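You operate a simulated robot arm through the tools that you are given. There is no shell and no other tool.

The job below is to be done with a simulated robot arm. You get a single attempt, and the scene is never put back.

## Task
Put things in order on the top of the pine table. At the end: the blue paperback is on the black coaster; the white plug cup stands where the magnet with the white grip stood; the magnet with the purple grip stands where the magnet with the brown grip stood; the magnet with the brown grip stands on top of the red lead bundle; the magnet with the white grip stands where the blue paperback stood; whatever was shut is shut again. Leave all else as you found it, and nothing knocked over.

Only the result counts: the job must be done as asked and must still hold three seconds after the hand-in. Knocking over, shifting, dropping, spilling or breaking anything else fails it.

## Robot
A 7-joint arm with a two-finger parallel gripper, fixed in place. Base frame: the origin is at the foot of the arm, x ahead of it, y to its left, z up; the work surface is at about z = 74. Readings come in cm, rad, newtons and seconds.
With the tool pointing down near the work surface it reaches from about 10 to 66 cm from the base axis. Its first joint turns from -1.152 to 1.152 rad. Payload 1.57 kg.
Tool frame: the origin (TCP) lies between the finger pads and is the grasp point; the fingertips stand 3 cm ahead of it; z points along the fingers, y is the line along which they close. The gripper opens to 8 cm. The fingers are 1.7 cm wide and 1.2 cm thick; the gripper's body (4 by 8.2 cm) begins 8 cm behind the TCP.
Orientation is that of the tool frame in the base frame, as [roll, pitch, yaw] about the fixed x, y, z axes, in that order (R = Rz(yaw) Ry(pitch) Rx(roll)). With the fingers straight down and closing along the base's y, the tool's x points along the base's -x, its y along +y and its z along -z.

## Interface
- The arm moves only by the tool jog_arm. Its argument "rows" is a list of rows, each an object (a shift or turn left out is 0, a gripper value left out holds the last) with "linear": the shift along the base's x, y, z in cm, a list of three; "dr": the turn, a rotation vector about the base's x, y, z in rad, a list of three; "hand": the closure, from 0 (fully open) to 1 (shut). In form: [{"linear": [dx, dy, dz], "dr": [ax, ay, az], "hand": hand}, ...]. A call has 1 to 20 rows; each row is the pose to reach, as a shift and turn from the pose commanded when the call began. A row lasts 0.2 s, in which the tool goes at most 5 cm and 0.15 rad; a call with a longer step from one row to the next is refused whole, and so is a gripper value outside its range. Where a pose cannot be reached the arm comes as near as it can. A force on the tool above 40 N (or 10 N above the force at the start of the call, whichever is more), or a blocked arm, ends the call early, and 0.2 s more pass. The fingers move at their own pace (about 7.2 cm/s each) and stop on an object; they squeeze with about 41 N. The grip force told is the motor's: it shows also when the fingers shut on nothing. Time passes only in rows, and 0.2 s behind the last, so rows that repeat a pose let the fingers close. It gives the time, the measured TCP pose, the force on the tool (base axes), the opening and the grip force at its end, in the units of the frame above (readings bear some noise), with the torque about the TCP (base axes, N m) and any sound that the robot's microphone picked up.
- Cameras (640 x 400 px; columns grow to the right, rows downward): "scene" is fixed at [5.41, 43.85, 141.57]; the picture's right is [-0.75, -0.66, 0.00], its down [-0.43, 0.50, -0.75] and it looks along [0.49, -0.57, -0.66] (base axes); focal length 326 px, centre (320, 200). "wrist" rides on the gripper at [7.2, -0.7, -12.2] in the tool frame; the picture's right is [0.09, 1.00, 0.00], its down [-0.84, 0.08, -0.54] and it looks along [-0.54, 0.05, 0.84] (tool axes); focal length 238 px, centre (320, 200).
- grab_frame(camera): a new picture of that camera. No time passes.
- pixel_to_xyz(camera, pixels): there is no depth. For up to 12 entries [column, row, z] of the newest picture of that camera ("zoom" is the newest enlarged one), the place [x, y] in the base frame at which the ray of that pixel passes the height z, good to about 0.2 cm. No time passes.
- zoom(camera, box): a new picture of the part [left, top, right, bottom] of that camera's present view, enlarged. No time passes.
- finish_job(): hands the job in; it is judged then, once.

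Open the gripper and draw the arm clear of the work before you hand the job in, unless the task says otherwise.

The tools are called as name(argument=value, ...) on one line, values as JSON. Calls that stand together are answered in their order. jog_arm: Moves the arm, as the interface text tells. Its arguments: {"type":"object","properties":{"rows":{"type":"array"}},"required":["rows"]} The other tools are called the same way: grab_frame (camera) takes a picture; pixel_to_xyz (camera, pixels) gives the place at which the rays of pixels pass given heights; zoom (camera, box) takes an enlarged picture of a part of a camera's view; finish_job () hands the job in.

At the start:

```text
time_s: 0.0
tool_pos: [44.54, 8.97, 101.32]
tool_rot: [3.141, 0.0, -3.141]
ft_force: [0.5, 0.9, -0.7]
torque: [0.03, 0.02, 0.01]
width: 8.03
finger_force: 0.1
```

scene: 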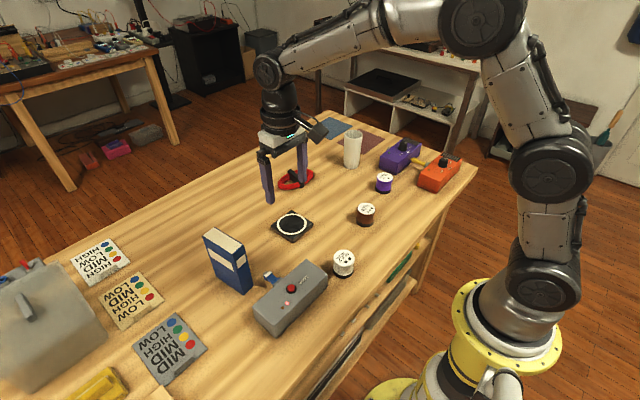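
wrist: 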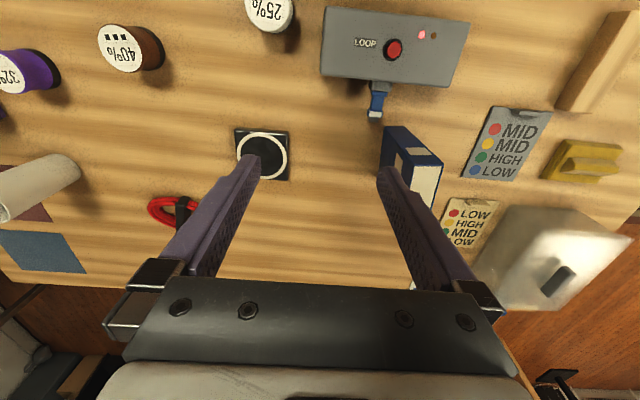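

The scene shows the book near (228,260), coaster (292,225), three magnets (344,263), (366,213), (384,182), cup (352,148) and red lead bundle (295,180). I'll take enlarged views to study them.

zoom(camera="scene", box=[240, 110, 480, 260])

zoom(camera="scene", box=[180, 190, 420, 340])

zoom(camera="scene", box=[0, 220, 240, 400])

zoom(camera="wrist", box=[0, 0, 320, 200])

zoom(camera="wrist", box=[320, 0, 640, 200])

```text
2.67 times, centred on (360, 185) of scene
```

zoom: 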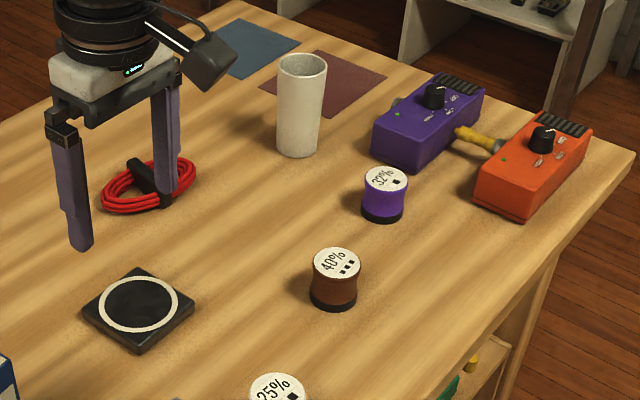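

```text
2.67 times, centred on (300, 265) of scene
```

zoom: 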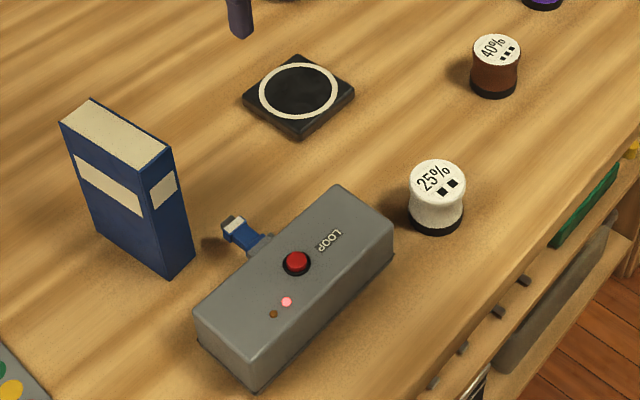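

```text
2.22 times, centred on (120, 310) of scene
```

zoom: 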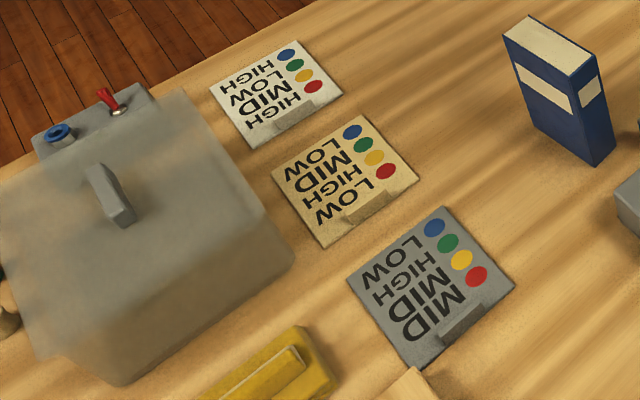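

```text
2.00 times, centred on (160, 100) of wrist
```

zoom: 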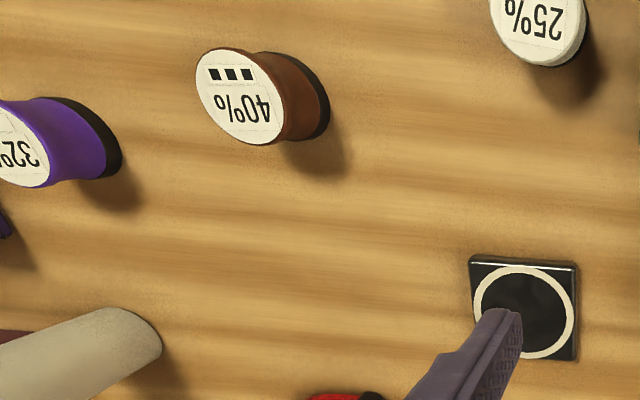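

```text
2.00 times, centred on (480, 100) of wrist
```

zoom: 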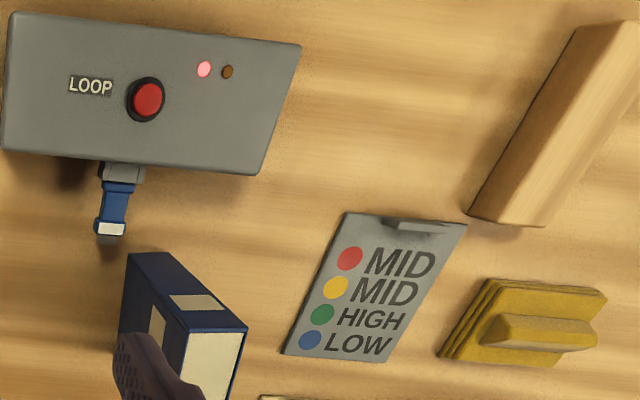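

I'll measure base positions of the main objects in both pictures (bottom contact points at z=74).

pixel_to_xyz(camera="scene", pixels=[[344, 270, 74], [366, 221, 74], [384, 189, 74], [352, 164, 74], [292, 226, 74.8], [297, 181, 75], [232, 282, 74], [243, 294, 74], [252, 284, 74], [216, 279, 74], [275, 235, 74], [310, 227, 74]])

pixel_to_xyz(camera="wrist", pixels=[[262, 155, 74.8], [235, 129, 74], [289, 132, 74], [289, 180, 74], [175, 212, 74.5], [60, 165, 74], [150, 48, 74], [283, 18, 74], [380, 165, 74], [55, 70, 74]])

```text
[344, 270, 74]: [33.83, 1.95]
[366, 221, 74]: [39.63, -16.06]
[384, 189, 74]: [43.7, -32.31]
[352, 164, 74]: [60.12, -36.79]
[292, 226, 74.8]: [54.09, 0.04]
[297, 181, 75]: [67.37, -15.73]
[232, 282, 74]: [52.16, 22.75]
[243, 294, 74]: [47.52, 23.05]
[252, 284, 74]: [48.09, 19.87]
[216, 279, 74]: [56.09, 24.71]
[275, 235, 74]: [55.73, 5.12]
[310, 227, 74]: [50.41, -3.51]
```

```text
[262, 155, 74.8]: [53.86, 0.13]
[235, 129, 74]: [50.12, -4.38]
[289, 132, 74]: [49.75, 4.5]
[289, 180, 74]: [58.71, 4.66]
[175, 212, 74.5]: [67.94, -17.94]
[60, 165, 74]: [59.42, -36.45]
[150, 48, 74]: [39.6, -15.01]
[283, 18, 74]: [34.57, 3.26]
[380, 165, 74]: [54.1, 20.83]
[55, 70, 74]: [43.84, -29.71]
```

The coaster is at about (54,0), the magnets near (34,2), (39.6,-15.5), (43.7,-31), cup near (60,-36.5), and the bundle near (67,-16), at the reach edge. I'll move the arm sideways at height to get better wrist views of the bundle and cup.

jog_arm(rows=[{"linear": [0, -4, 1], "hand": 0}, {"linear": [0, -8, 2]}, {"linear": [0, -12, 3]}, {"linear": [0, -16, 3]}, {"linear": [0, -20, 3]}, {"linear": [0, -24, 3]}, {"linear": [0, -26, 3]}, {"linear": [0, -26, 3]}])

```text
time_s: 1.8
tool_pos: [44.71, -17.18, 104.45]
tool_rot: [-3.141, -0.001, -3.141]
ft_force: [-1.0, -0.4, -0.3]
torque: [-0.02, -0.01, 0.0]
width: 7.99
finger_force: 0.0
```

The arm is now at (44.7,-17.2,104.5); I'll take pictures from both cameras.

grab_frame(camera="wrist")

grab_frame(camera="scene")

```text
taken
```

wrist: 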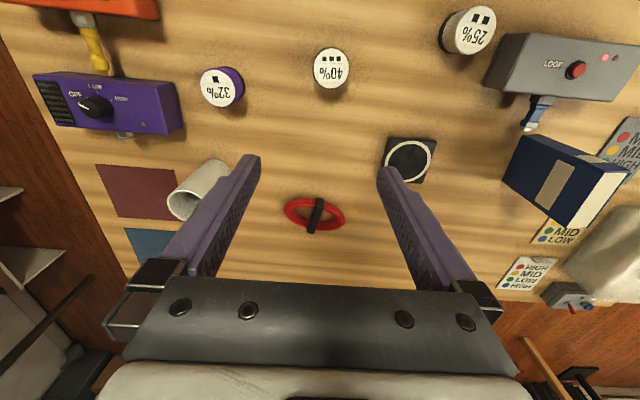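

```text
taken
```

scene: 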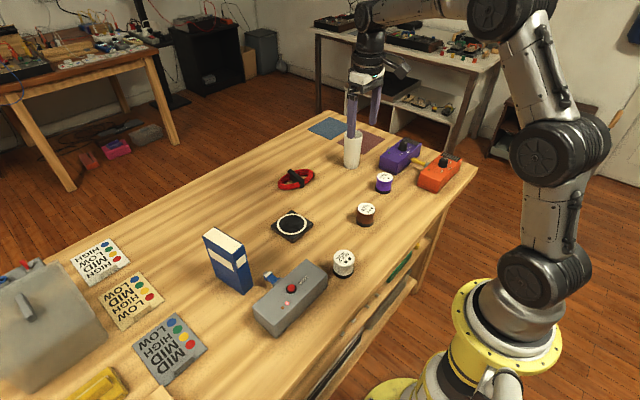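

Now the bundle is clear in both views (scene (295,180), wrist (315,214)). I'll zoom in on the bundle, cup and magnets.

zoom(camera="scene", box=[255, 155, 335, 205])

zoom(camera="wrist", box=[240, 160, 400, 260])

zoom(camera="wrist", box=[100, 130, 260, 230])

zoom(camera="wrist", box=[180, 20, 500, 120])

zoom(camera="wrist", box=[480, 110, 640, 310])

zoom(camera="scene", box=[320, 120, 480, 220])

```text
8.00 times, centred on (295, 180) of scene
```

zoom: 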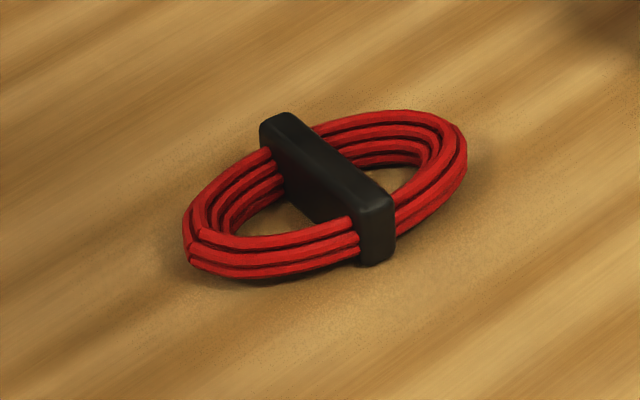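

```text
4.00 times, centred on (320, 210) of wrist
```

zoom: 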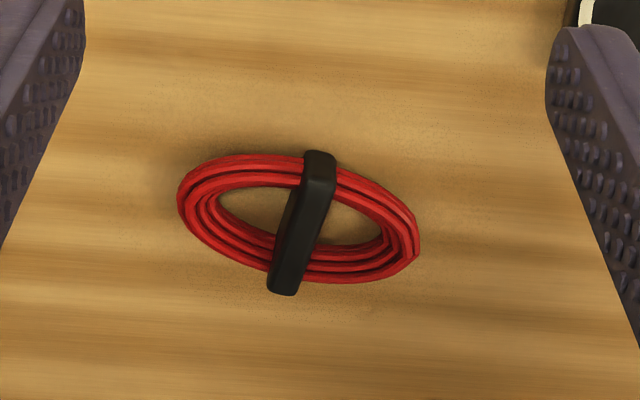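

```text
4.00 times, centred on (180, 180) of wrist
```

zoom: 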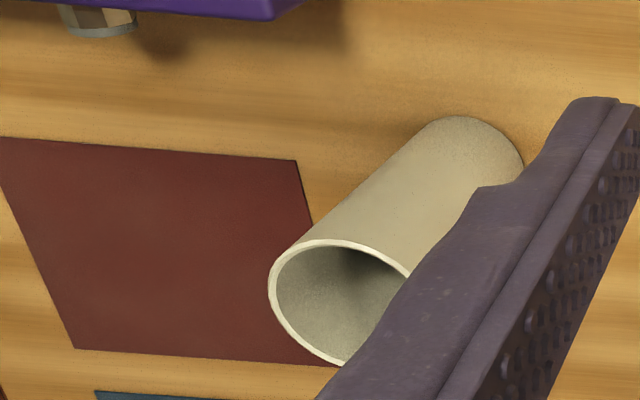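

```text
2.00 times, centred on (340, 70) of wrist
```

zoom: 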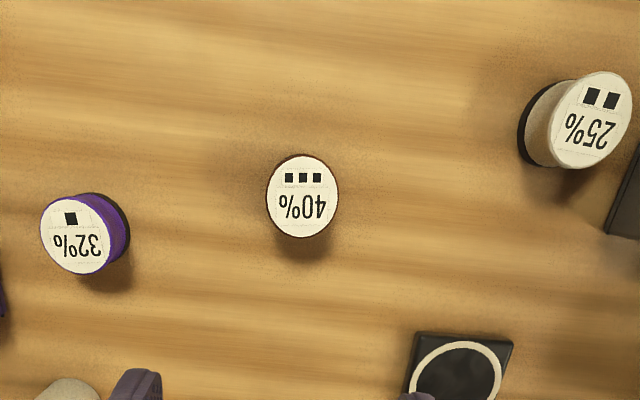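

```text
2.00 times, centred on (560, 210) of wrist
```

zoom: 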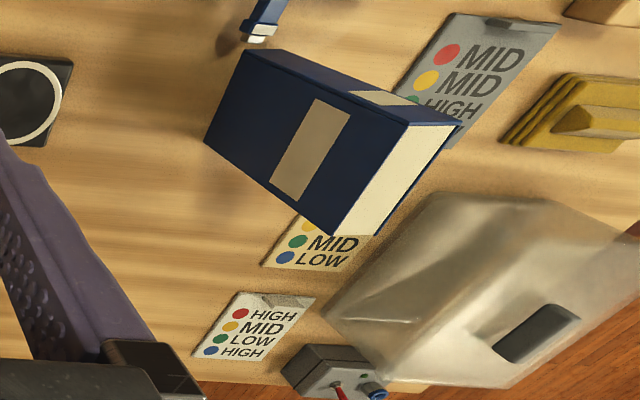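

```text
4.00 times, centred on (400, 170) of scene
```

zoom: 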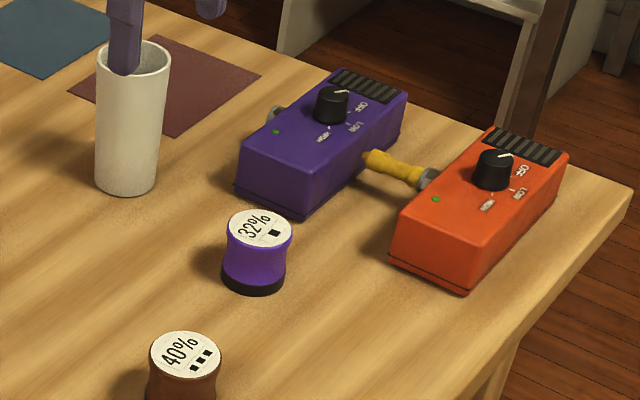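

The bundle shows as a flat oval ring with a raised black tie across it. I'll measure bundle edges and tie ends from the scene picture, plus the magnets' tops/bottoms.

zoom(camera="scene", box=[255, 155, 335, 205])

pixel_to_xyz(camera="zoom", pixels=[[278, 118, 76], [375, 205, 76], [278, 118, 77], [375, 205, 77], [183, 245, 74.8], [466, 150, 74.8], [320, 280, 74], [375, 262, 74], [272, 155, 74], [325, 165, 76]])

pixel_to_xyz(camera="wrist", pixels=[[319, 198, 76], [311, 233, 76], [285, 209, 75], [344, 216, 75], [320, 198, 74], [331, 68, 78], [331, 68, 79], [217, 88, 79], [475, 30, 79], [228, 86, 74], [455, 36, 74], [408, 160, 74.8]])

```text
8.00 times, centred on (295, 180) of scene
```

zoom: 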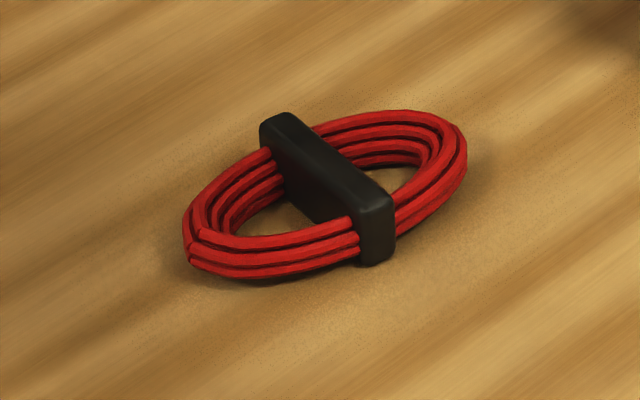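

```text
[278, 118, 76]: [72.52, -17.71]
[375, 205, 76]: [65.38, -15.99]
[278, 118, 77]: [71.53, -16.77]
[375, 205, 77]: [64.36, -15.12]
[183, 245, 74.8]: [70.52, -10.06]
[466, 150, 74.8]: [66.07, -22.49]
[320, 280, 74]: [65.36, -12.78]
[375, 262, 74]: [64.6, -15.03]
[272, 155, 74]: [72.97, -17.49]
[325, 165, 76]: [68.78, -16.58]
```

```text
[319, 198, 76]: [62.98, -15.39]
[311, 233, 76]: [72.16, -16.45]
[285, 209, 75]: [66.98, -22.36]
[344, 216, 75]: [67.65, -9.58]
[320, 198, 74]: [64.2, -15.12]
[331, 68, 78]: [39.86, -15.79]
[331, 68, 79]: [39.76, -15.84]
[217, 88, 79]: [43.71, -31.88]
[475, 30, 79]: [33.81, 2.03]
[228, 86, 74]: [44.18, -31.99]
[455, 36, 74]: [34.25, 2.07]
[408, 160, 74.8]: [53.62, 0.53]
```

Bundle centre is about (67.9,-16.2) with the tie from x≈64.4 to 71.9. Next I zoom on the book, the white magnet with the LOOP pedal, and the cup to measure sizes.

zoom(camera="scene", box=[190, 215, 270, 305])

zoom(camera="scene", box=[240, 235, 368, 345])

zoom(camera="scene", box=[325, 120, 421, 200])

```text
4.44 times, centred on (230, 260) of scene
```

zoom: 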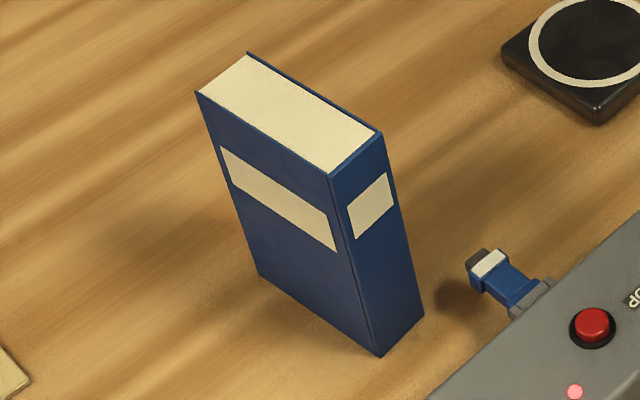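

```text
3.64 times, centred on (304, 290) of scene
```

zoom: 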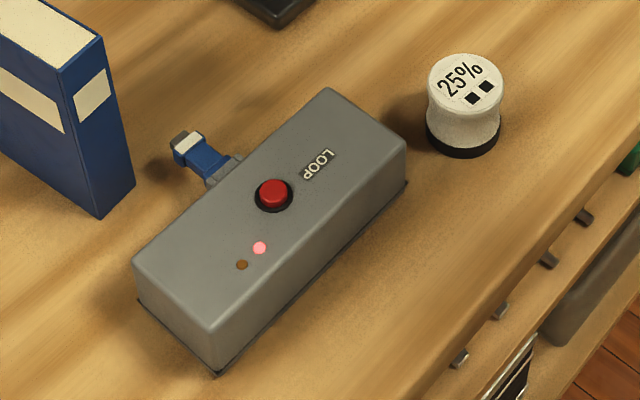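

```text
5.00 times, centred on (373, 160) of scene
```

zoom: 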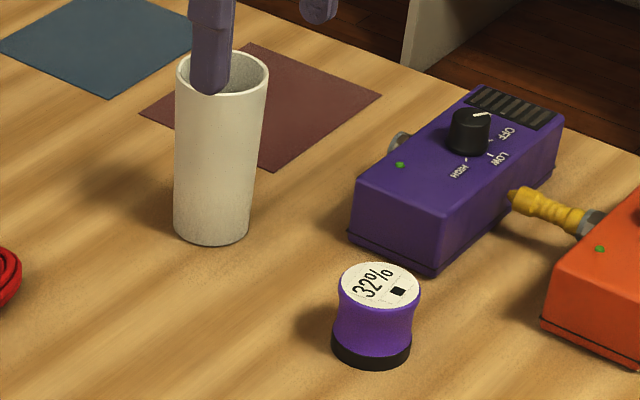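

I'll convert these vertices (scene pixels derived from the zooms) into base positions for the book, cup, pedal and magnets.

pixel_to_xyz(camera="scene", pixels=[[243.5, 295.3, 74], [253.4, 285.4, 74], [216.05, 276.2, 74], [232.25, 255.05, 87], [232.25, 255.05, 88], [232.25, 255.05, 89], [202.1, 235.7, 88], [213.8, 226.9, 88], [243.95, 244.7, 88], [327.7, 285.9, 74], [275.7, 338.4, 74], [306.2, 259.8, 78]])

pixel_to_xyz(camera="scene", pixels=[[343.6, 165.6, 74], [359, 165.6, 74], [351.4, 169.2, 74], [344, 134.4, 86], [362.8, 134.4, 86], [353.4, 139.2, 86], [353.4, 129.6, 86], [333.2, 273.5, 74], [353.5, 273.5, 74], [343.3, 278.5, 74], [344.2, 257.5, 79], [263.3, 275.7, 76]])

```text
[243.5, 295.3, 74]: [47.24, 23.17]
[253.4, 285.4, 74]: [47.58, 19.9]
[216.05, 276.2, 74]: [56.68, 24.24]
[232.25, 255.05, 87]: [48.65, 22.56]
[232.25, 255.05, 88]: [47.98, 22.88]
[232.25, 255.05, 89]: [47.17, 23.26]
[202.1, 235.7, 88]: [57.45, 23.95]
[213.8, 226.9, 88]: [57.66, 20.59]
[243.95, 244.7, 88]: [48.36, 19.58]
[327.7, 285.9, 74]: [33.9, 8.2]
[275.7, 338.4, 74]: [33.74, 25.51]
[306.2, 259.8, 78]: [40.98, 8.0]
```

```text
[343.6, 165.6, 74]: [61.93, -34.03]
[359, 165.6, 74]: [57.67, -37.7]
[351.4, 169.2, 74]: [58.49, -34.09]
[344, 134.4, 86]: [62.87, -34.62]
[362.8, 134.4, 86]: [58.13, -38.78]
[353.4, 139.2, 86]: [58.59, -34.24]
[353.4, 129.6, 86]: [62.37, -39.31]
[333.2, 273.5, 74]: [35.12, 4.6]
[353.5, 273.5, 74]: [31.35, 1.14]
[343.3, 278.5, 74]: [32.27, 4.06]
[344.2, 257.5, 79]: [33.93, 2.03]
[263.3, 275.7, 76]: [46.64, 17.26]
```

The book is about 9.5×3.3 cm, 15 tall, centred near (52.1,22.1), yawed ~0.11 rad. The cup is ~6 cm across, 12.5 tall at (60.1,-36.3); the magnets are ~5 cm across and 5 tall. I'll move over toward the book at height for a check view.

jog_arm(rows=[{"linear": [0, 4.5, 1]}, {"linear": [0, 9, 2]}, {"linear": [0, 13.5, 2]}, {"linear": [0, 18, 2]}, {"linear": [0, 22.5, 2]}, {"linear": [0, 27, 2]}, {"linear": [0, 31.5, 2]}, {"linear": [0, 36, 2]}, {"linear": [0, 39, 2], "dr": [0, 0, 0.1]}, {"linear": [0, 39.2, 2], "dr": [0, 0, 0.11]}, {"linear": [0, 39.2, 2], "dr": [0, 0, 0.11]}])

grab_frame(camera="wrist")

```text
time_s: 4.2
tool_pos: [44.49, 22.25, 106.48]
tool_rot: [3.14, -0.002, -3.031]
ft_force: [0.1, 0.3, 0.5]
torque: [0.03, 0.0, 0.01]
width: 8.0
finger_force: 0.0
```

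```text
taken
```

wrist: 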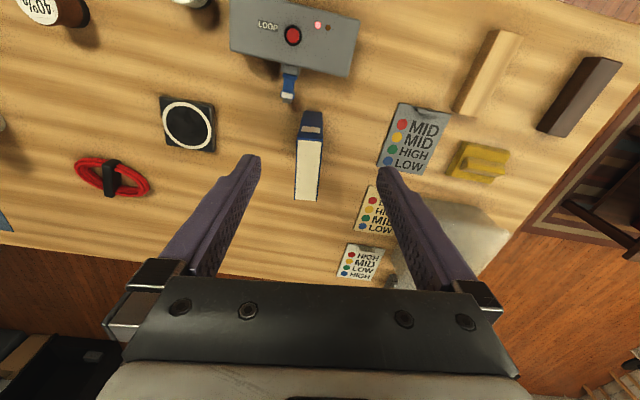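

The book is seen between the fingers at wrist (308,160). I'll zoom and measure its top and bottom corners.

zoom(camera="wrist", box=[260, 90, 360, 220])

pixel_to_xyz(camera="wrist", pixels=[[297, 138, 89], [322, 140, 89], [293, 199, 89], [317, 201, 89], [303, 111, 74], [323, 112, 74], [188, 126, 74.8], [112, 177, 76]])

```text
3.08 times, centred on (310, 155) of wrist
```

zoom: 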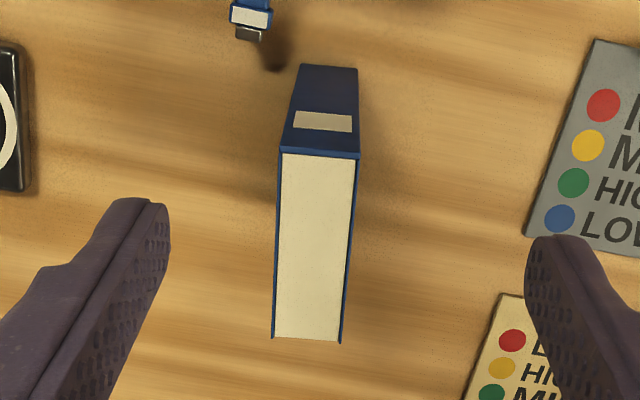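

```text
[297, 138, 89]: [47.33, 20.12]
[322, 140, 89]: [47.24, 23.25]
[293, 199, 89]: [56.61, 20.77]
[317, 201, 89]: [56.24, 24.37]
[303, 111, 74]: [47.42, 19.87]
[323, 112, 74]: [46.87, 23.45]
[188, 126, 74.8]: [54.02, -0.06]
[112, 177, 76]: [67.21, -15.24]
```

Using refined corner pixels from the zoom to fix the book's centre and yaw.

pixel_to_xyz(camera="zoom", pixels=[[279, 152, 89], [361, 155, 89], [272, 338, 89], [343, 342, 89], [303, 65, 74], [358, 69, 74], [299, 64, 74]])

```text
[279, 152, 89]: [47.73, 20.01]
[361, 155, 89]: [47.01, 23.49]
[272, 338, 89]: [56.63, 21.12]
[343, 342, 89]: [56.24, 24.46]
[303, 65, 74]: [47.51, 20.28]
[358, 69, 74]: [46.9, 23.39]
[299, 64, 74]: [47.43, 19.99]
```

Book centre (52.0,22.2), yaw 0.11. I go above it and descend to TCP z≈83.5 with open fingers (no closing yet).

jog_arm(rows=[{"linear": [4, 0, 0], "dr": [0, 0, 0]}, {"linear": [7.46, 0, 0]}, {"linear": [7.46, 0, -4.5]}, {"linear": [7.46, 0, -9]}, {"linear": [7.46, 0, -13]}, {"linear": [7.46, 0, -17]}, {"linear": [7.46, 0, -20]}, {"linear": [7.46, 0, -22.8]}, {"linear": [7.46, 0, -22.8]}])

grab_frame(camera="wrist")

grab_frame(camera="scene")

```text
time_s: 6.2
tool_pos: [52.07, 22.17, 83.58]
tool_rot: [-3.141, -0.001, -3.031]
ft_force: [-0.1, 0.4, -0.2]
torque: [0.02, -0.02, -0.01]
width: 8.01
finger_force: 0.0
```

```text
taken
```

wrist: 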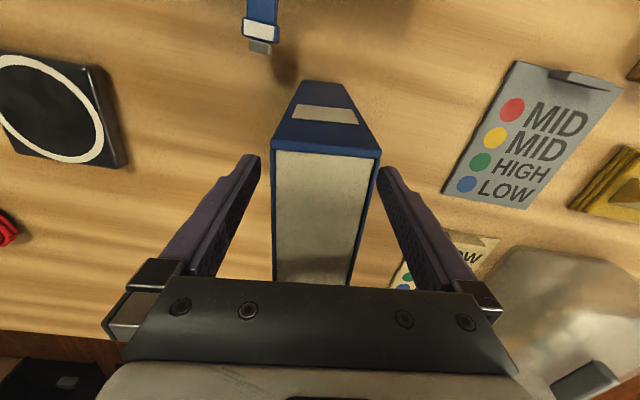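

```text
taken
```

scene: 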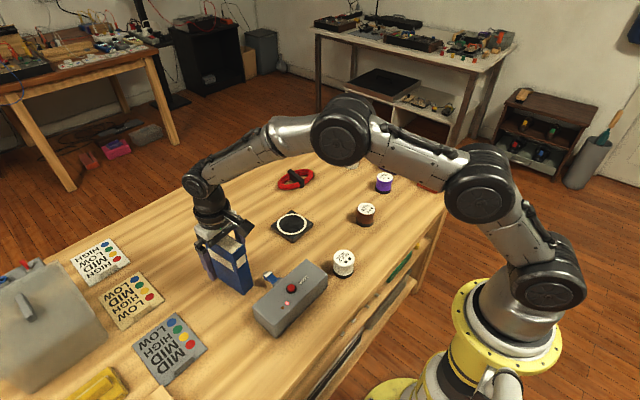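

The fingers straddle the book (wrist (320,200)), with no contact. I close the gripper and hold.

jog_arm(rows=[{"hand": 1}, {"hand": 1}, {"hand": 1}, {"hand": 1}, {"hand": 1}])

```text
time_s: 7.4
tool_pos: [52.02, 22.17, 83.66]
tool_rot: [-3.141, 0.0, -3.031]
ft_force: [0.4, -1.7, 0.6]
torque: [-0.13, 0.02, -0.03]
width: 3.4
finger_force: 41.2
```

The grip holds at 3.4 cm with 41 N. I lift the book straight up and check.

jog_arm(rows=[{"linear": [0, 0, 1]}, {"linear": [0, 0, 3]}, {"linear": [0, 0, 6]}, {"linear": [0, 0, 9]}, {"linear": [0, 0, 9]}])

grab_frame(camera="scene")

grab_frame(camera="wrist")

```text
time_s: 8.6
tool_pos: [52.08, 22.22, 92.51]
tool_rot: [3.141, 0.0, -3.032]
ft_force: [0.4, 0.0, -2.2]
torque: [0.01, 0.0, -0.01]
width: 3.39
finger_force: 40.8
```

```text
taken
```

scene: 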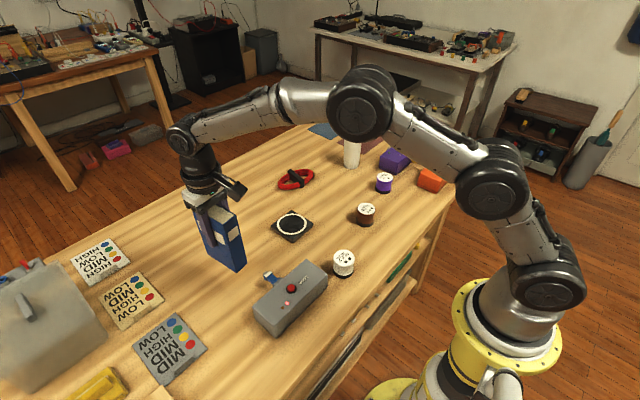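

```text
taken
```

wrist: 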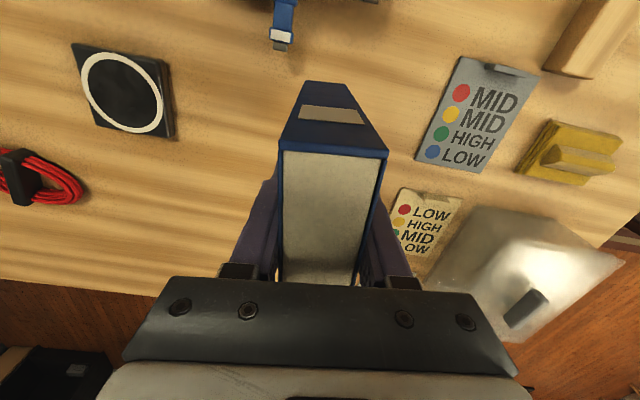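

The book hangs upright in the grip. I measure the coaster's corners in both pictures to fix its centre and height.

pixel_to_xyz(camera="wrist", pixels=[[71, 44, 74.8], [167, 62, 74.8], [174, 137, 74.8], [88, 124, 74.8], [122, 92, 74.8]])

zoom(camera="scene", box=[260, 200, 324, 250])

```text
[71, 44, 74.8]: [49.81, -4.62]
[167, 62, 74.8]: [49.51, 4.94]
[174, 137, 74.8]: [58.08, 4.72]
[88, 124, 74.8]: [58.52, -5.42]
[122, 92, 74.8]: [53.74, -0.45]
```

```text
8.00 times, centred on (292, 225) of scene
```

zoom: 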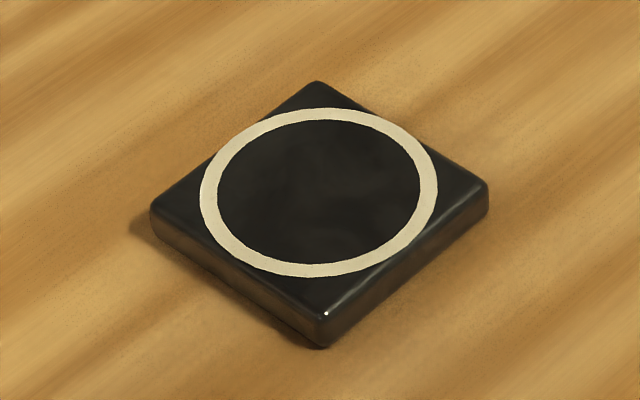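

I use the coaster's four top corners and the bottom corner to get its height and centre.

pixel_to_xyz(camera="zoom", pixels=[[152, 212, 75], [316, 82, 75], [488, 187, 75], [320, 318, 75], [322, 347, 74], [319, 192, 75], [152, 232, 74], [488, 208, 74]])

```text
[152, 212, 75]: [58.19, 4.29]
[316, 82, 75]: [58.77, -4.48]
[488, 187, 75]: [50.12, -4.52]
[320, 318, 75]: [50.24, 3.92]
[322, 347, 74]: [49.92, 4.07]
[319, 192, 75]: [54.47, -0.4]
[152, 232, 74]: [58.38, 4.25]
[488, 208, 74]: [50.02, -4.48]
```

Coaster centre ≈ (54.2,-0.1), top ≈ 75.1. I carry the book over it at height and lower to about 0.7 cm above contact.

jog_arm(rows=[{"linear": [0.5, -4.5, 0]}, {"linear": [1, -9, 0], "dr": [0, 0, -0.05]}, {"linear": [1.5, -13.5, 0], "dr": [0, 0, -0.11]}, {"linear": [2, -18, 0], "dr": [0, 0, -0.11]}, {"linear": [2.2, -21, 0], "dr": [0, 0, -0.11]}, {"linear": [2.2, -22.27, 0], "dr": [0, 0, -0.11]}, {"linear": [2.2, -22.27, -3], "dr": [0, 0, -0.11]}, {"linear": [2.2, -22.27, -5.5], "dr": [0, 0, -0.11]}, {"linear": [2.2, -22.27, -7], "dr": [0, 0, -0.11]}, {"linear": [2.2, -22.27, -7], "dr": [0, 0, -0.11]}])

grab_frame(camera="scene")

zoom(camera="scene", box=[230, 150, 350, 260])

grab_frame(camera="wrist")

```text
time_s: 10.8
tool_pos: [54.17, -0.15, 85.36]
tool_rot: [3.141, 0.004, 3.14]
ft_force: [-2.2, -0.9, 4.5]
torque: [-0.09, 0.49, 0.04]
width: 3.39
finger_force: 41.6
```

```text
taken
```

scene: 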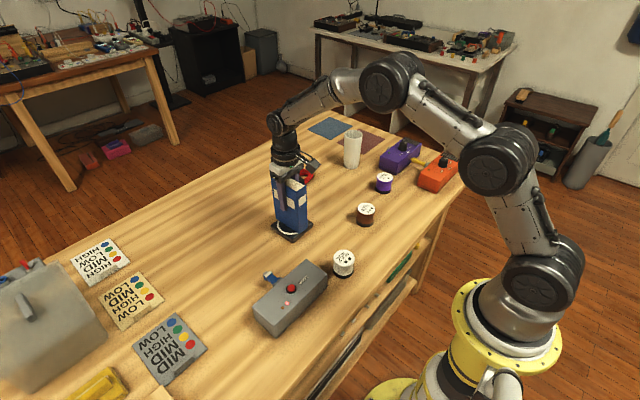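

```text
3.64 times, centred on (290, 205) of scene
```

zoom: 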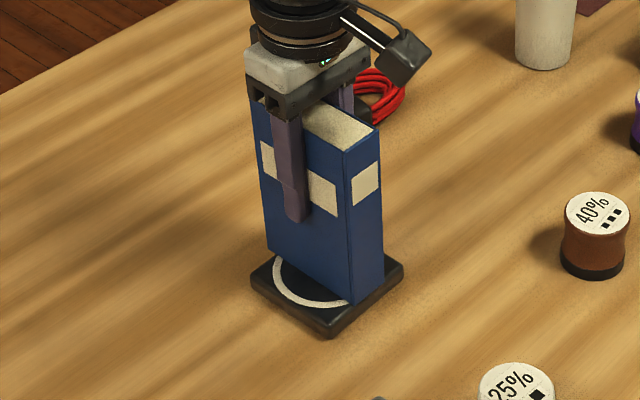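

```text
taken
```

wrist: 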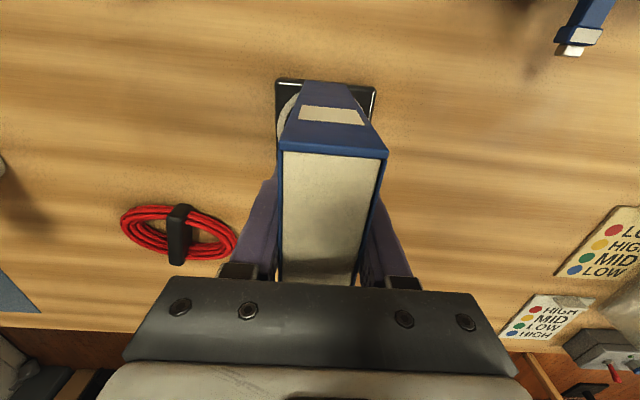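

The force reads +4.5 N with a torque about y, so the book's near edge already touches. I back up slightly to find the contact height.

jog_arm(rows=[{"linear": [0, 0, 0.3]}, {"linear": [0, 0, 0.3]}])

```text
time_s: 11.4
tool_pos: [54.27, -0.04, 85.65]
tool_rot: [3.141, 0.001, 3.141]
ft_force: [0.2, 0.1, -3.2]
torque: [0.02, 0.0, -0.01]
width: 3.38
finger_force: 40.6
```

Contact is gone at z≈85.8. I zoom in to see the gap between the book's bottom and the coaster.

zoom(camera="scene", box=[260, 200, 324, 250])

zoom(camera="wrist", box=[250, 60, 410, 170])

```text
8.00 times, centred on (292, 225) of scene
```

zoom: 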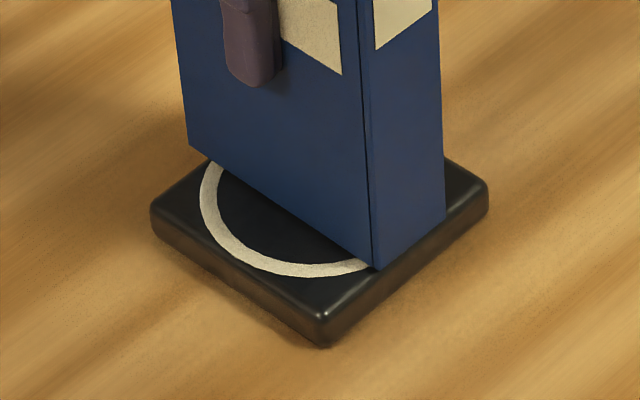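

```text
3.64 times, centred on (330, 115) of wrist
```

zoom: 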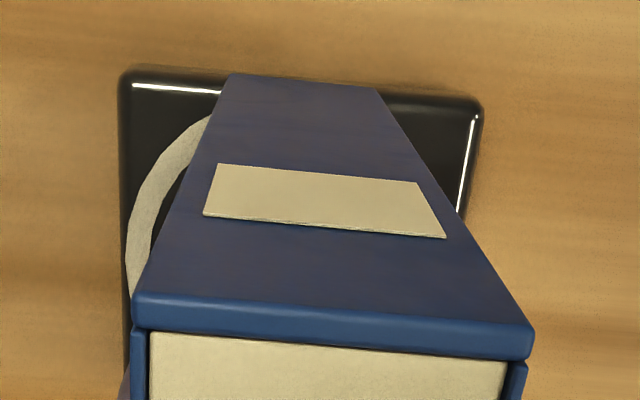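

I compute the book's bottom corners for assumed heights, to see whether the book is tilted in the grip.

zoom(camera="scene", box=[260, 200, 324, 250])

pixel_to_xyz(camera="zoom", pixels=[[375, 268, 75.5], [375, 268, 76.2], [444, 217, 75.5], [444, 217, 76.2], [190, 147, 75.5], [190, 147, 76.2], [190, 147, 76.8]])

zoom(camera="scene", box=[255, 150, 325, 240])

```text
8.00 times, centred on (292, 225) of scene
```

zoom: 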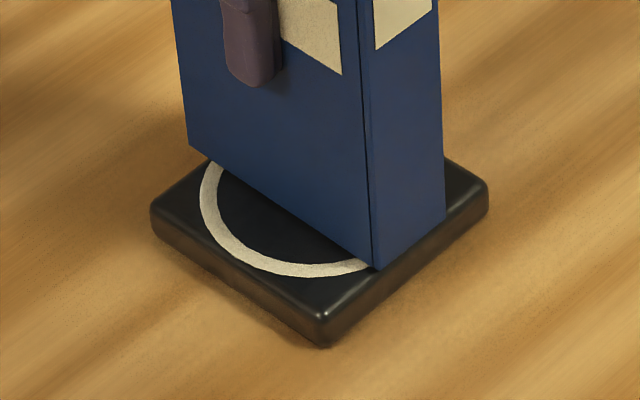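

```text
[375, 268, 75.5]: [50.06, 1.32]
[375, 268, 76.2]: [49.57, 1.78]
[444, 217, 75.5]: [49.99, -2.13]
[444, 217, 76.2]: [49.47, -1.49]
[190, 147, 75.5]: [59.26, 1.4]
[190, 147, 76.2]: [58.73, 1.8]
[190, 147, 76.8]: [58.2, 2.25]
```

```text
4.44 times, centred on (290, 195) of scene
```

zoom: 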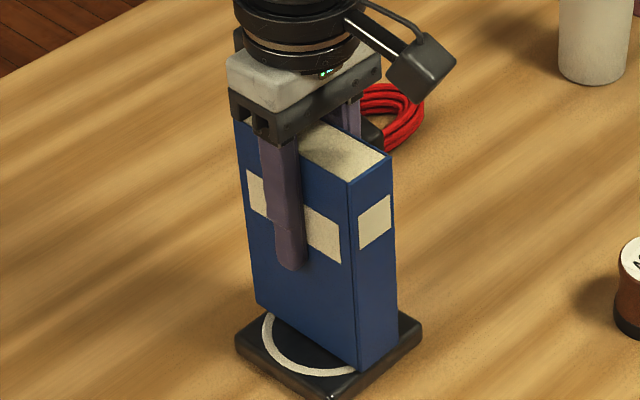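

The book bottom is just above the coaster (z≈75.9) and centred at (54.3,-0.1). I lower by 0.35 cm to touch, then open.

jog_arm(rows=[{"linear": [0, 0, -0.2]}, {"linear": [0, 0, -0.3]}, {"linear": [0, 0, -0.35]}, {"linear": [0, 0, -0.35]}])

```text
time_s: 12.4
tool_pos: [54.32, -0.17, 85.51]
tool_rot: [3.141, 0.001, 3.14]
ft_force: [-3.1, -0.9, 4.8]
torque: [-0.03, 0.36, 0.0]
width: 3.4
finger_force: 40.7
```

Contact is at ~5 N. I open the fingers gradually while holding the pose.

jog_arm(rows=[{"hand": 0.5}, {"hand": 0.4}, {"hand": 0.2}, {"hand": 0}, {"hand": 0}])

zoom(camera="scene", box=[245, 150, 335, 250])

```text
time_s: 13.6
tool_pos: [54.27, -0.11, 85.36]
tool_rot: [3.141, 0.0, -3.141]
ft_force: [-0.8, -0.3, 0.3]
torque: [0.01, 0.0, -0.01]
width: 7.99
finger_force: 0.0
```

```text
4.00 times, centred on (290, 200) of scene
```

zoom: 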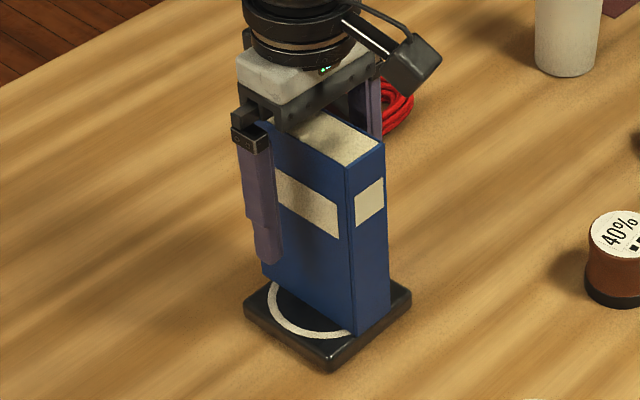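

The book stands alone on the coaster with the fingers open. I lift straight up to clear it.

jog_arm(rows=[{"linear": [0, 0, 2]}, {"linear": [0, 0, 6]}, {"linear": [0, 0, 10]}, {"linear": [0, 0, 14]}, {"linear": [0, 0, 18]}, {"linear": [-4, 0, 20]}, {"linear": [-8, 0, 20]}, {"linear": [-12, 0.5, 20]}, {"linear": [-16, 1, 20]}, {"linear": [-20.3, 2.1, 20]}, {"linear": [-24, 2.1, 20]}, {"linear": [-28, 2.1, 20]}, {"linear": [-28, 2.1, 20]}])

grab_frame(camera="scene")

grab_frame(camera="wrist")

```text
time_s: 16.4
tool_pos: [26.21, 2.31, 105.51]
tool_rot: [3.141, -0.001, 3.139]
ft_force: [0.3, 0.4, -0.4]
torque: [-0.01, 0.02, -0.01]
width: 7.99
finger_force: 0.1
```

```text
taken
```

scene: 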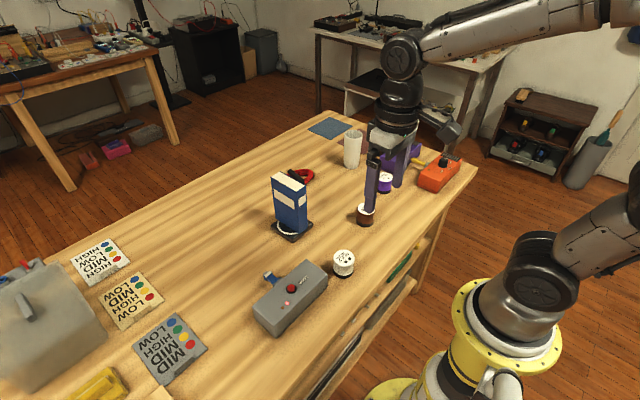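

```text
taken
```

wrist: 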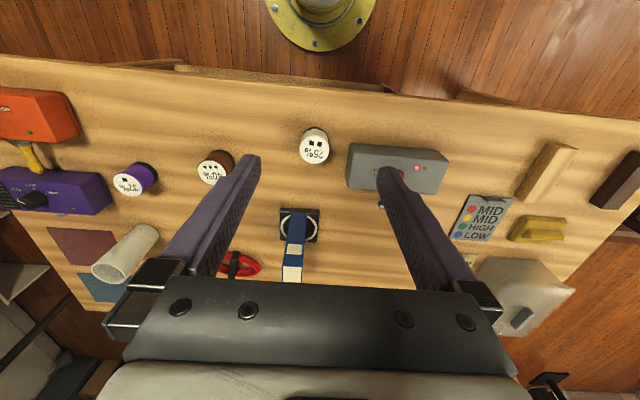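

Book is standing on the coaster. White magnet appears at wrist (314,146); I zoom in to measure it and the pedal gap.

zoom(camera="wrist", box=[260, 100, 460, 225])

pixel_to_xyz(camera="wrist", pixels=[[314, 148, 79], [345, 188, 74], [349, 143, 78], [347, 175, 78], [299, 223, 75]])

```text
3.20 times, centred on (360, 162) of wrist
```

zoom: 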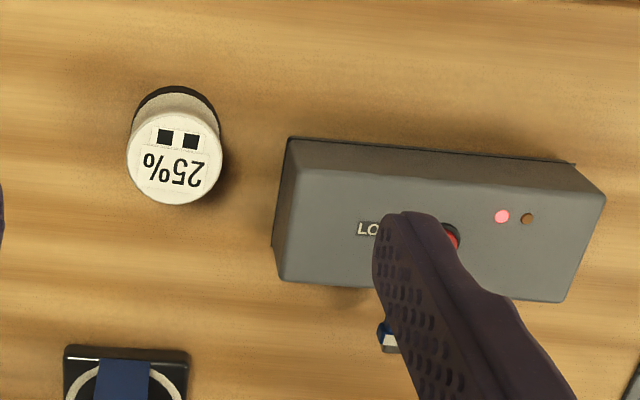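

```text
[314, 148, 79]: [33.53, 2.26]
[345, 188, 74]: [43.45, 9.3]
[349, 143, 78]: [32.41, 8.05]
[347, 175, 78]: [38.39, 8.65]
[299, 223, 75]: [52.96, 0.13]
```

I convert the disc edges to check the magnet's centre, size and height, plus pedal edges.

pixel_to_xyz(camera="zoom", pixels=[[174, 158, 79], [174, 158, 79.5], [127, 158, 79], [222, 158, 79], [174, 204, 79], [174, 112, 79], [175, 87, 74], [130, 128, 74], [220, 128, 74], [290, 137, 74], [272, 245, 74], [281, 280, 78]])

```text
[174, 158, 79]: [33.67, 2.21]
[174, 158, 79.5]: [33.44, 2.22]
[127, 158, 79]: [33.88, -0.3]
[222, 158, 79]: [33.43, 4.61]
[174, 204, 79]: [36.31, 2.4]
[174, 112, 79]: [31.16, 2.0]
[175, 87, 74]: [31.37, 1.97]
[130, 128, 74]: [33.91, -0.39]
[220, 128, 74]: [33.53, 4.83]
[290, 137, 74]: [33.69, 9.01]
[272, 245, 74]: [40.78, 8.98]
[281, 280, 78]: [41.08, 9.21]
```

Magnet W is centred at (33.8,2.15), ~5.1 cm wide. Before gripping, I check how close the cards and USB plug are to the book's old spot.

pixel_to_xyz(camera="scene", pixels=[[163, 299, 74], [180, 313, 74], [207, 348, 74], [142, 272, 74], [266, 272, 76], [275, 284, 76], [131, 257, 74]])

zoom(camera="scene", box=[130, 240, 290, 360])

```text
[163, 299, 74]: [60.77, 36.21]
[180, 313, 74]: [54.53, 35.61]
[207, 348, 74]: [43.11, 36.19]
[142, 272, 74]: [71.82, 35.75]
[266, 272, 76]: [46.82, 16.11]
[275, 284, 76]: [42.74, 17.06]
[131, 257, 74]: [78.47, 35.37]
```

```text
3.33 times, centred on (210, 300) of scene
```

zoom: 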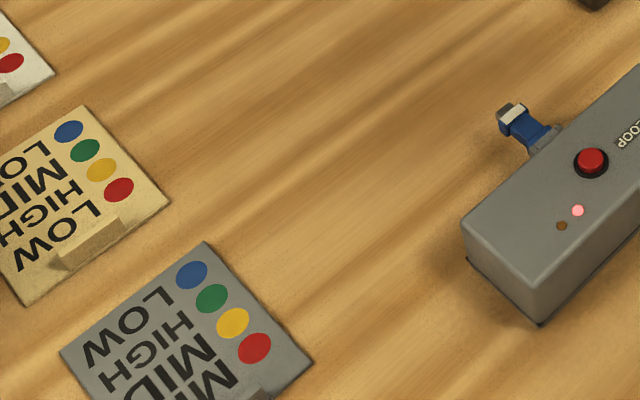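

The area around the old book spot is clear (cards at y>35, USB tip (46.8,16)). I descend over the white magnet with the tool yawed +0.4 so the fingers clear the pedal.

jog_arm(rows=[{"linear": [3, 0.05, 0], "dr": [0, 0, 0.13]}, {"linear": [6, 0.1, 0], "dr": [0, 0, 0.27]}, {"linear": [7.6, 0.15, -2], "dr": [0, 0, 0.4]}, {"linear": [7.6, 0.15, -6.5], "dr": [0, 0, 0.4]}, {"linear": [7.6, 0.15, -11], "dr": [0, 0, 0.4]}, {"linear": [7.6, 0.15, -15.5], "dr": [0, 0, 0.4]}, {"linear": [7.6, 0.15, -19], "dr": [0, 0, 0.4]}, {"linear": [7.6, 0.15, -21], "dr": [0, 0, 0.4]}, {"linear": [7.6, 0.15, -21], "dr": [0, 0, 0.4]}])

grab_frame(camera="wrist")

grab_frame(camera="scene")

```text
time_s: 18.4
tool_pos: [34.08, 2.3, 84.41]
tool_rot: [-3.142, -0.001, -2.742]
ft_force: [0.5, -0.3, -0.3]
torque: [0.01, 0.03, -0.01]
width: 7.98
finger_force: 0.1
```

```text
taken
```

wrist: 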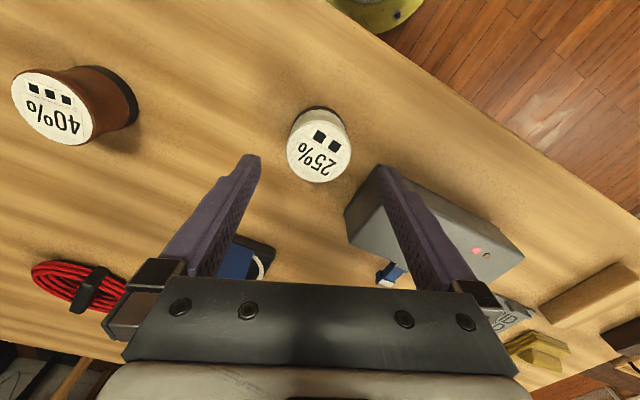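

```text
taken
```

scene: 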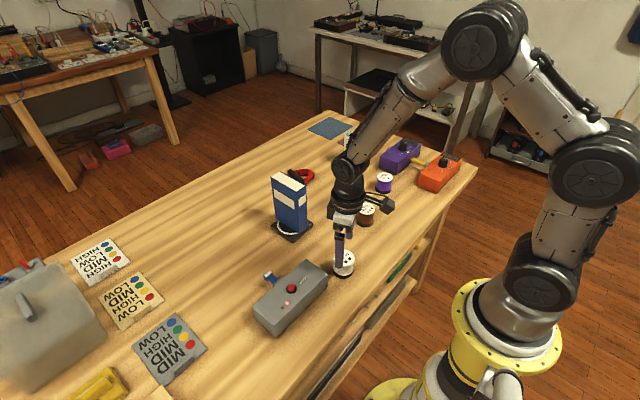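

The magnet is visible between the fingers at wrist (319,154). I measure its top disc centre in this closer view.

zoom(camera="wrist", box=[240, 80, 400, 200])

pixel_to_xyz(camera="wrist", pixels=[[319, 147, 79], [286, 150, 79], [351, 148, 79], [319, 182, 79], [319, 112, 79]])

```text
3.33 times, centred on (320, 140) of wrist
```

zoom: 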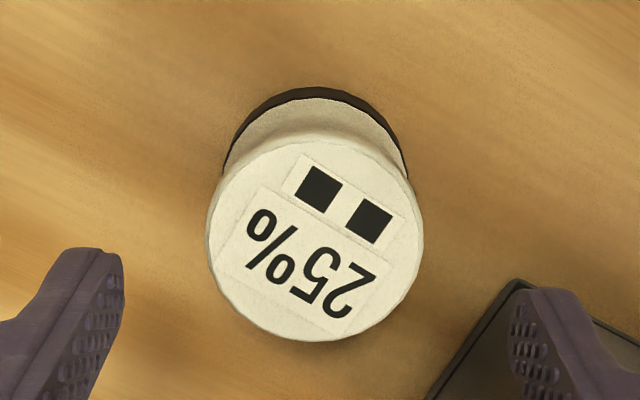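

```text
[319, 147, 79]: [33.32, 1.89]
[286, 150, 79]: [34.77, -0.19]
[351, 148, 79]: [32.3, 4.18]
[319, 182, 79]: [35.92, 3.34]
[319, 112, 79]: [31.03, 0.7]
```

The magnet centre reads (33.7,2.1), matching. I descend to TCP z≈77.7 and then close.

jog_arm(rows=[{"linear": [0, 0, -2.5]}, {"linear": [0, 0, -5]}, {"linear": [0, 0, -6.2]}, {"linear": [0, 0, -6.8]}, {"linear": [0, 0, -6.8]}])

zoom(camera="scene", box=[290, 215, 400, 300])

```text
time_s: 19.6
tool_pos: [34.04, 2.06, 77.71]
tool_rot: [3.141, -0.001, -2.742]
ft_force: [-0.7, 0.2, 0.5]
torque: [0.05, 0.01, -0.03]
width: 8.03
finger_force: 0.0
```

```text
4.71 times, centred on (345, 258) of scene
```

zoom: 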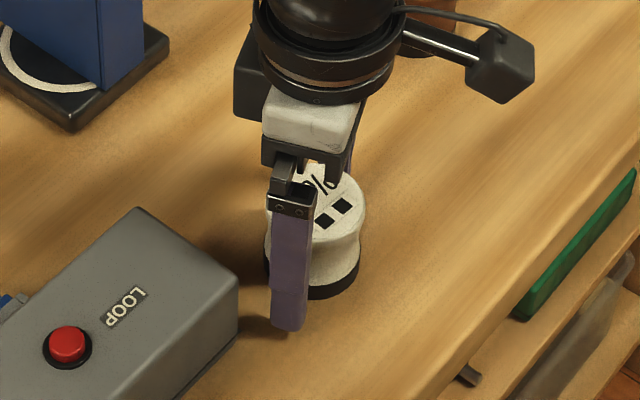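

The fingers straddle the magnet with clear space to the pedal. I close and hold.

jog_arm(rows=[{"hand": 1}, {"hand": 1}, {"hand": 1}, {"hand": 1}, {"hand": 1}])

```text
time_s: 20.8
tool_pos: [33.94, 2.08, 77.62]
tool_rot: [-3.142, 0.001, -2.743]
ft_force: [-0.1, -0.1, 0.1]
torque: [0.0, -0.03, 0.0]
width: 5.11
finger_force: 41.3
```

Gripped at 5.11 cm. I lift gently to check the load.

jog_arm(rows=[{"linear": [0, 0, 0.5]}, {"linear": [0, 0, 2]}, {"linear": [0, 0, 5]}, {"linear": [0, 0, 9]}, {"linear": [0, 0, 9]}])

grab_frame(camera="wrist")

grab_frame(camera="scene")

```text
time_s: 22.0
tool_pos: [33.76, 2.09, 86.45]
tool_rot: [-3.141, -0.001, -2.74]
ft_force: [0.5, 1.2, -2.5]
torque: [-0.03, 0.01, 0.01]
width: 5.09
finger_force: 40.6
```

```text
taken
```

wrist: 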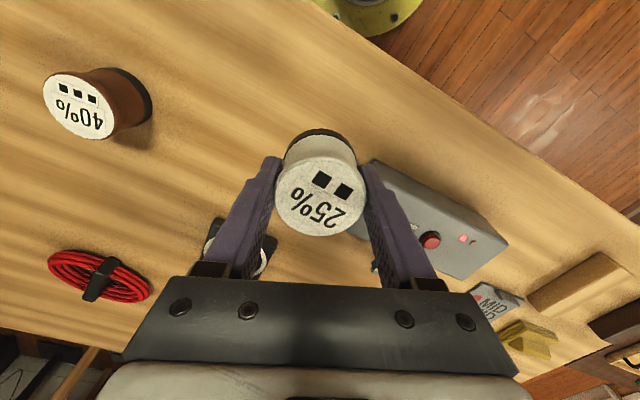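

```text
taken
```

scene: 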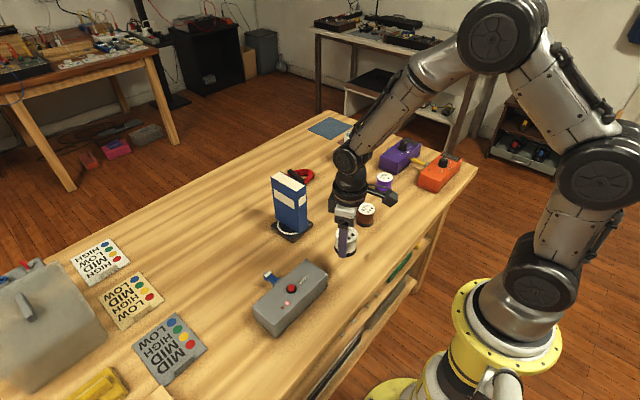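

Magnet W lifted upright. I carry it over the pedal at height to the book's old spot (52.0,22.2) and lower to ~0.8 cm above the table.

jog_arm(rows=[{"linear": [2.8, 3.1, 3]}, {"linear": [5.6, 6.2, 4]}, {"linear": [8.5, 9.3, 4]}, {"linear": [11.4, 12.5, 4]}, {"linear": [14.3, 15.7, 4]}, {"linear": [17, 18.7, 4]}, {"linear": [18.2, 20.05, 4]}, {"linear": [18.2, 20.05, 0]}, {"linear": [18.2, 20.05, -4]}, {"linear": [18.2, 20.05, -7]}, {"linear": [18.2, 20.05, -8]}, {"linear": [18.2, 20.05, -8]}])

zoom(camera="scene", box=[190, 215, 290, 305])

grab_frame(camera="wrist")

```text
refused: row 1 steps farther than a row can; nothing moved
```

```text
4.44 times, centred on (240, 260) of scene
```

zoom: 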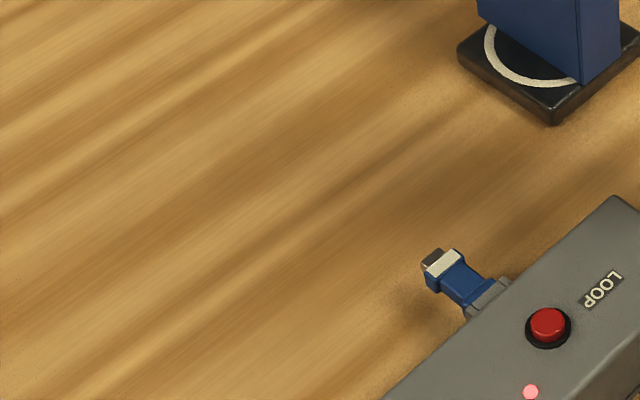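

```text
taken
```

wrist: 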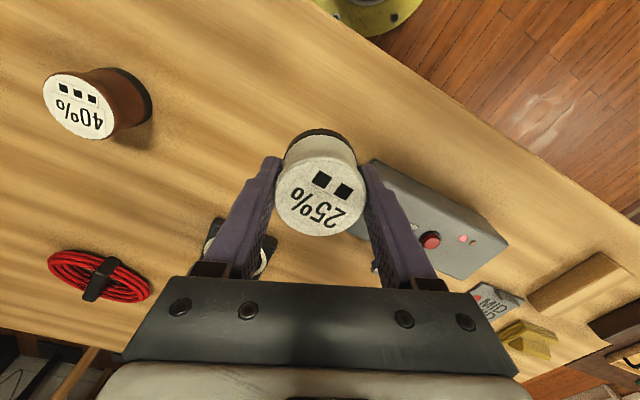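

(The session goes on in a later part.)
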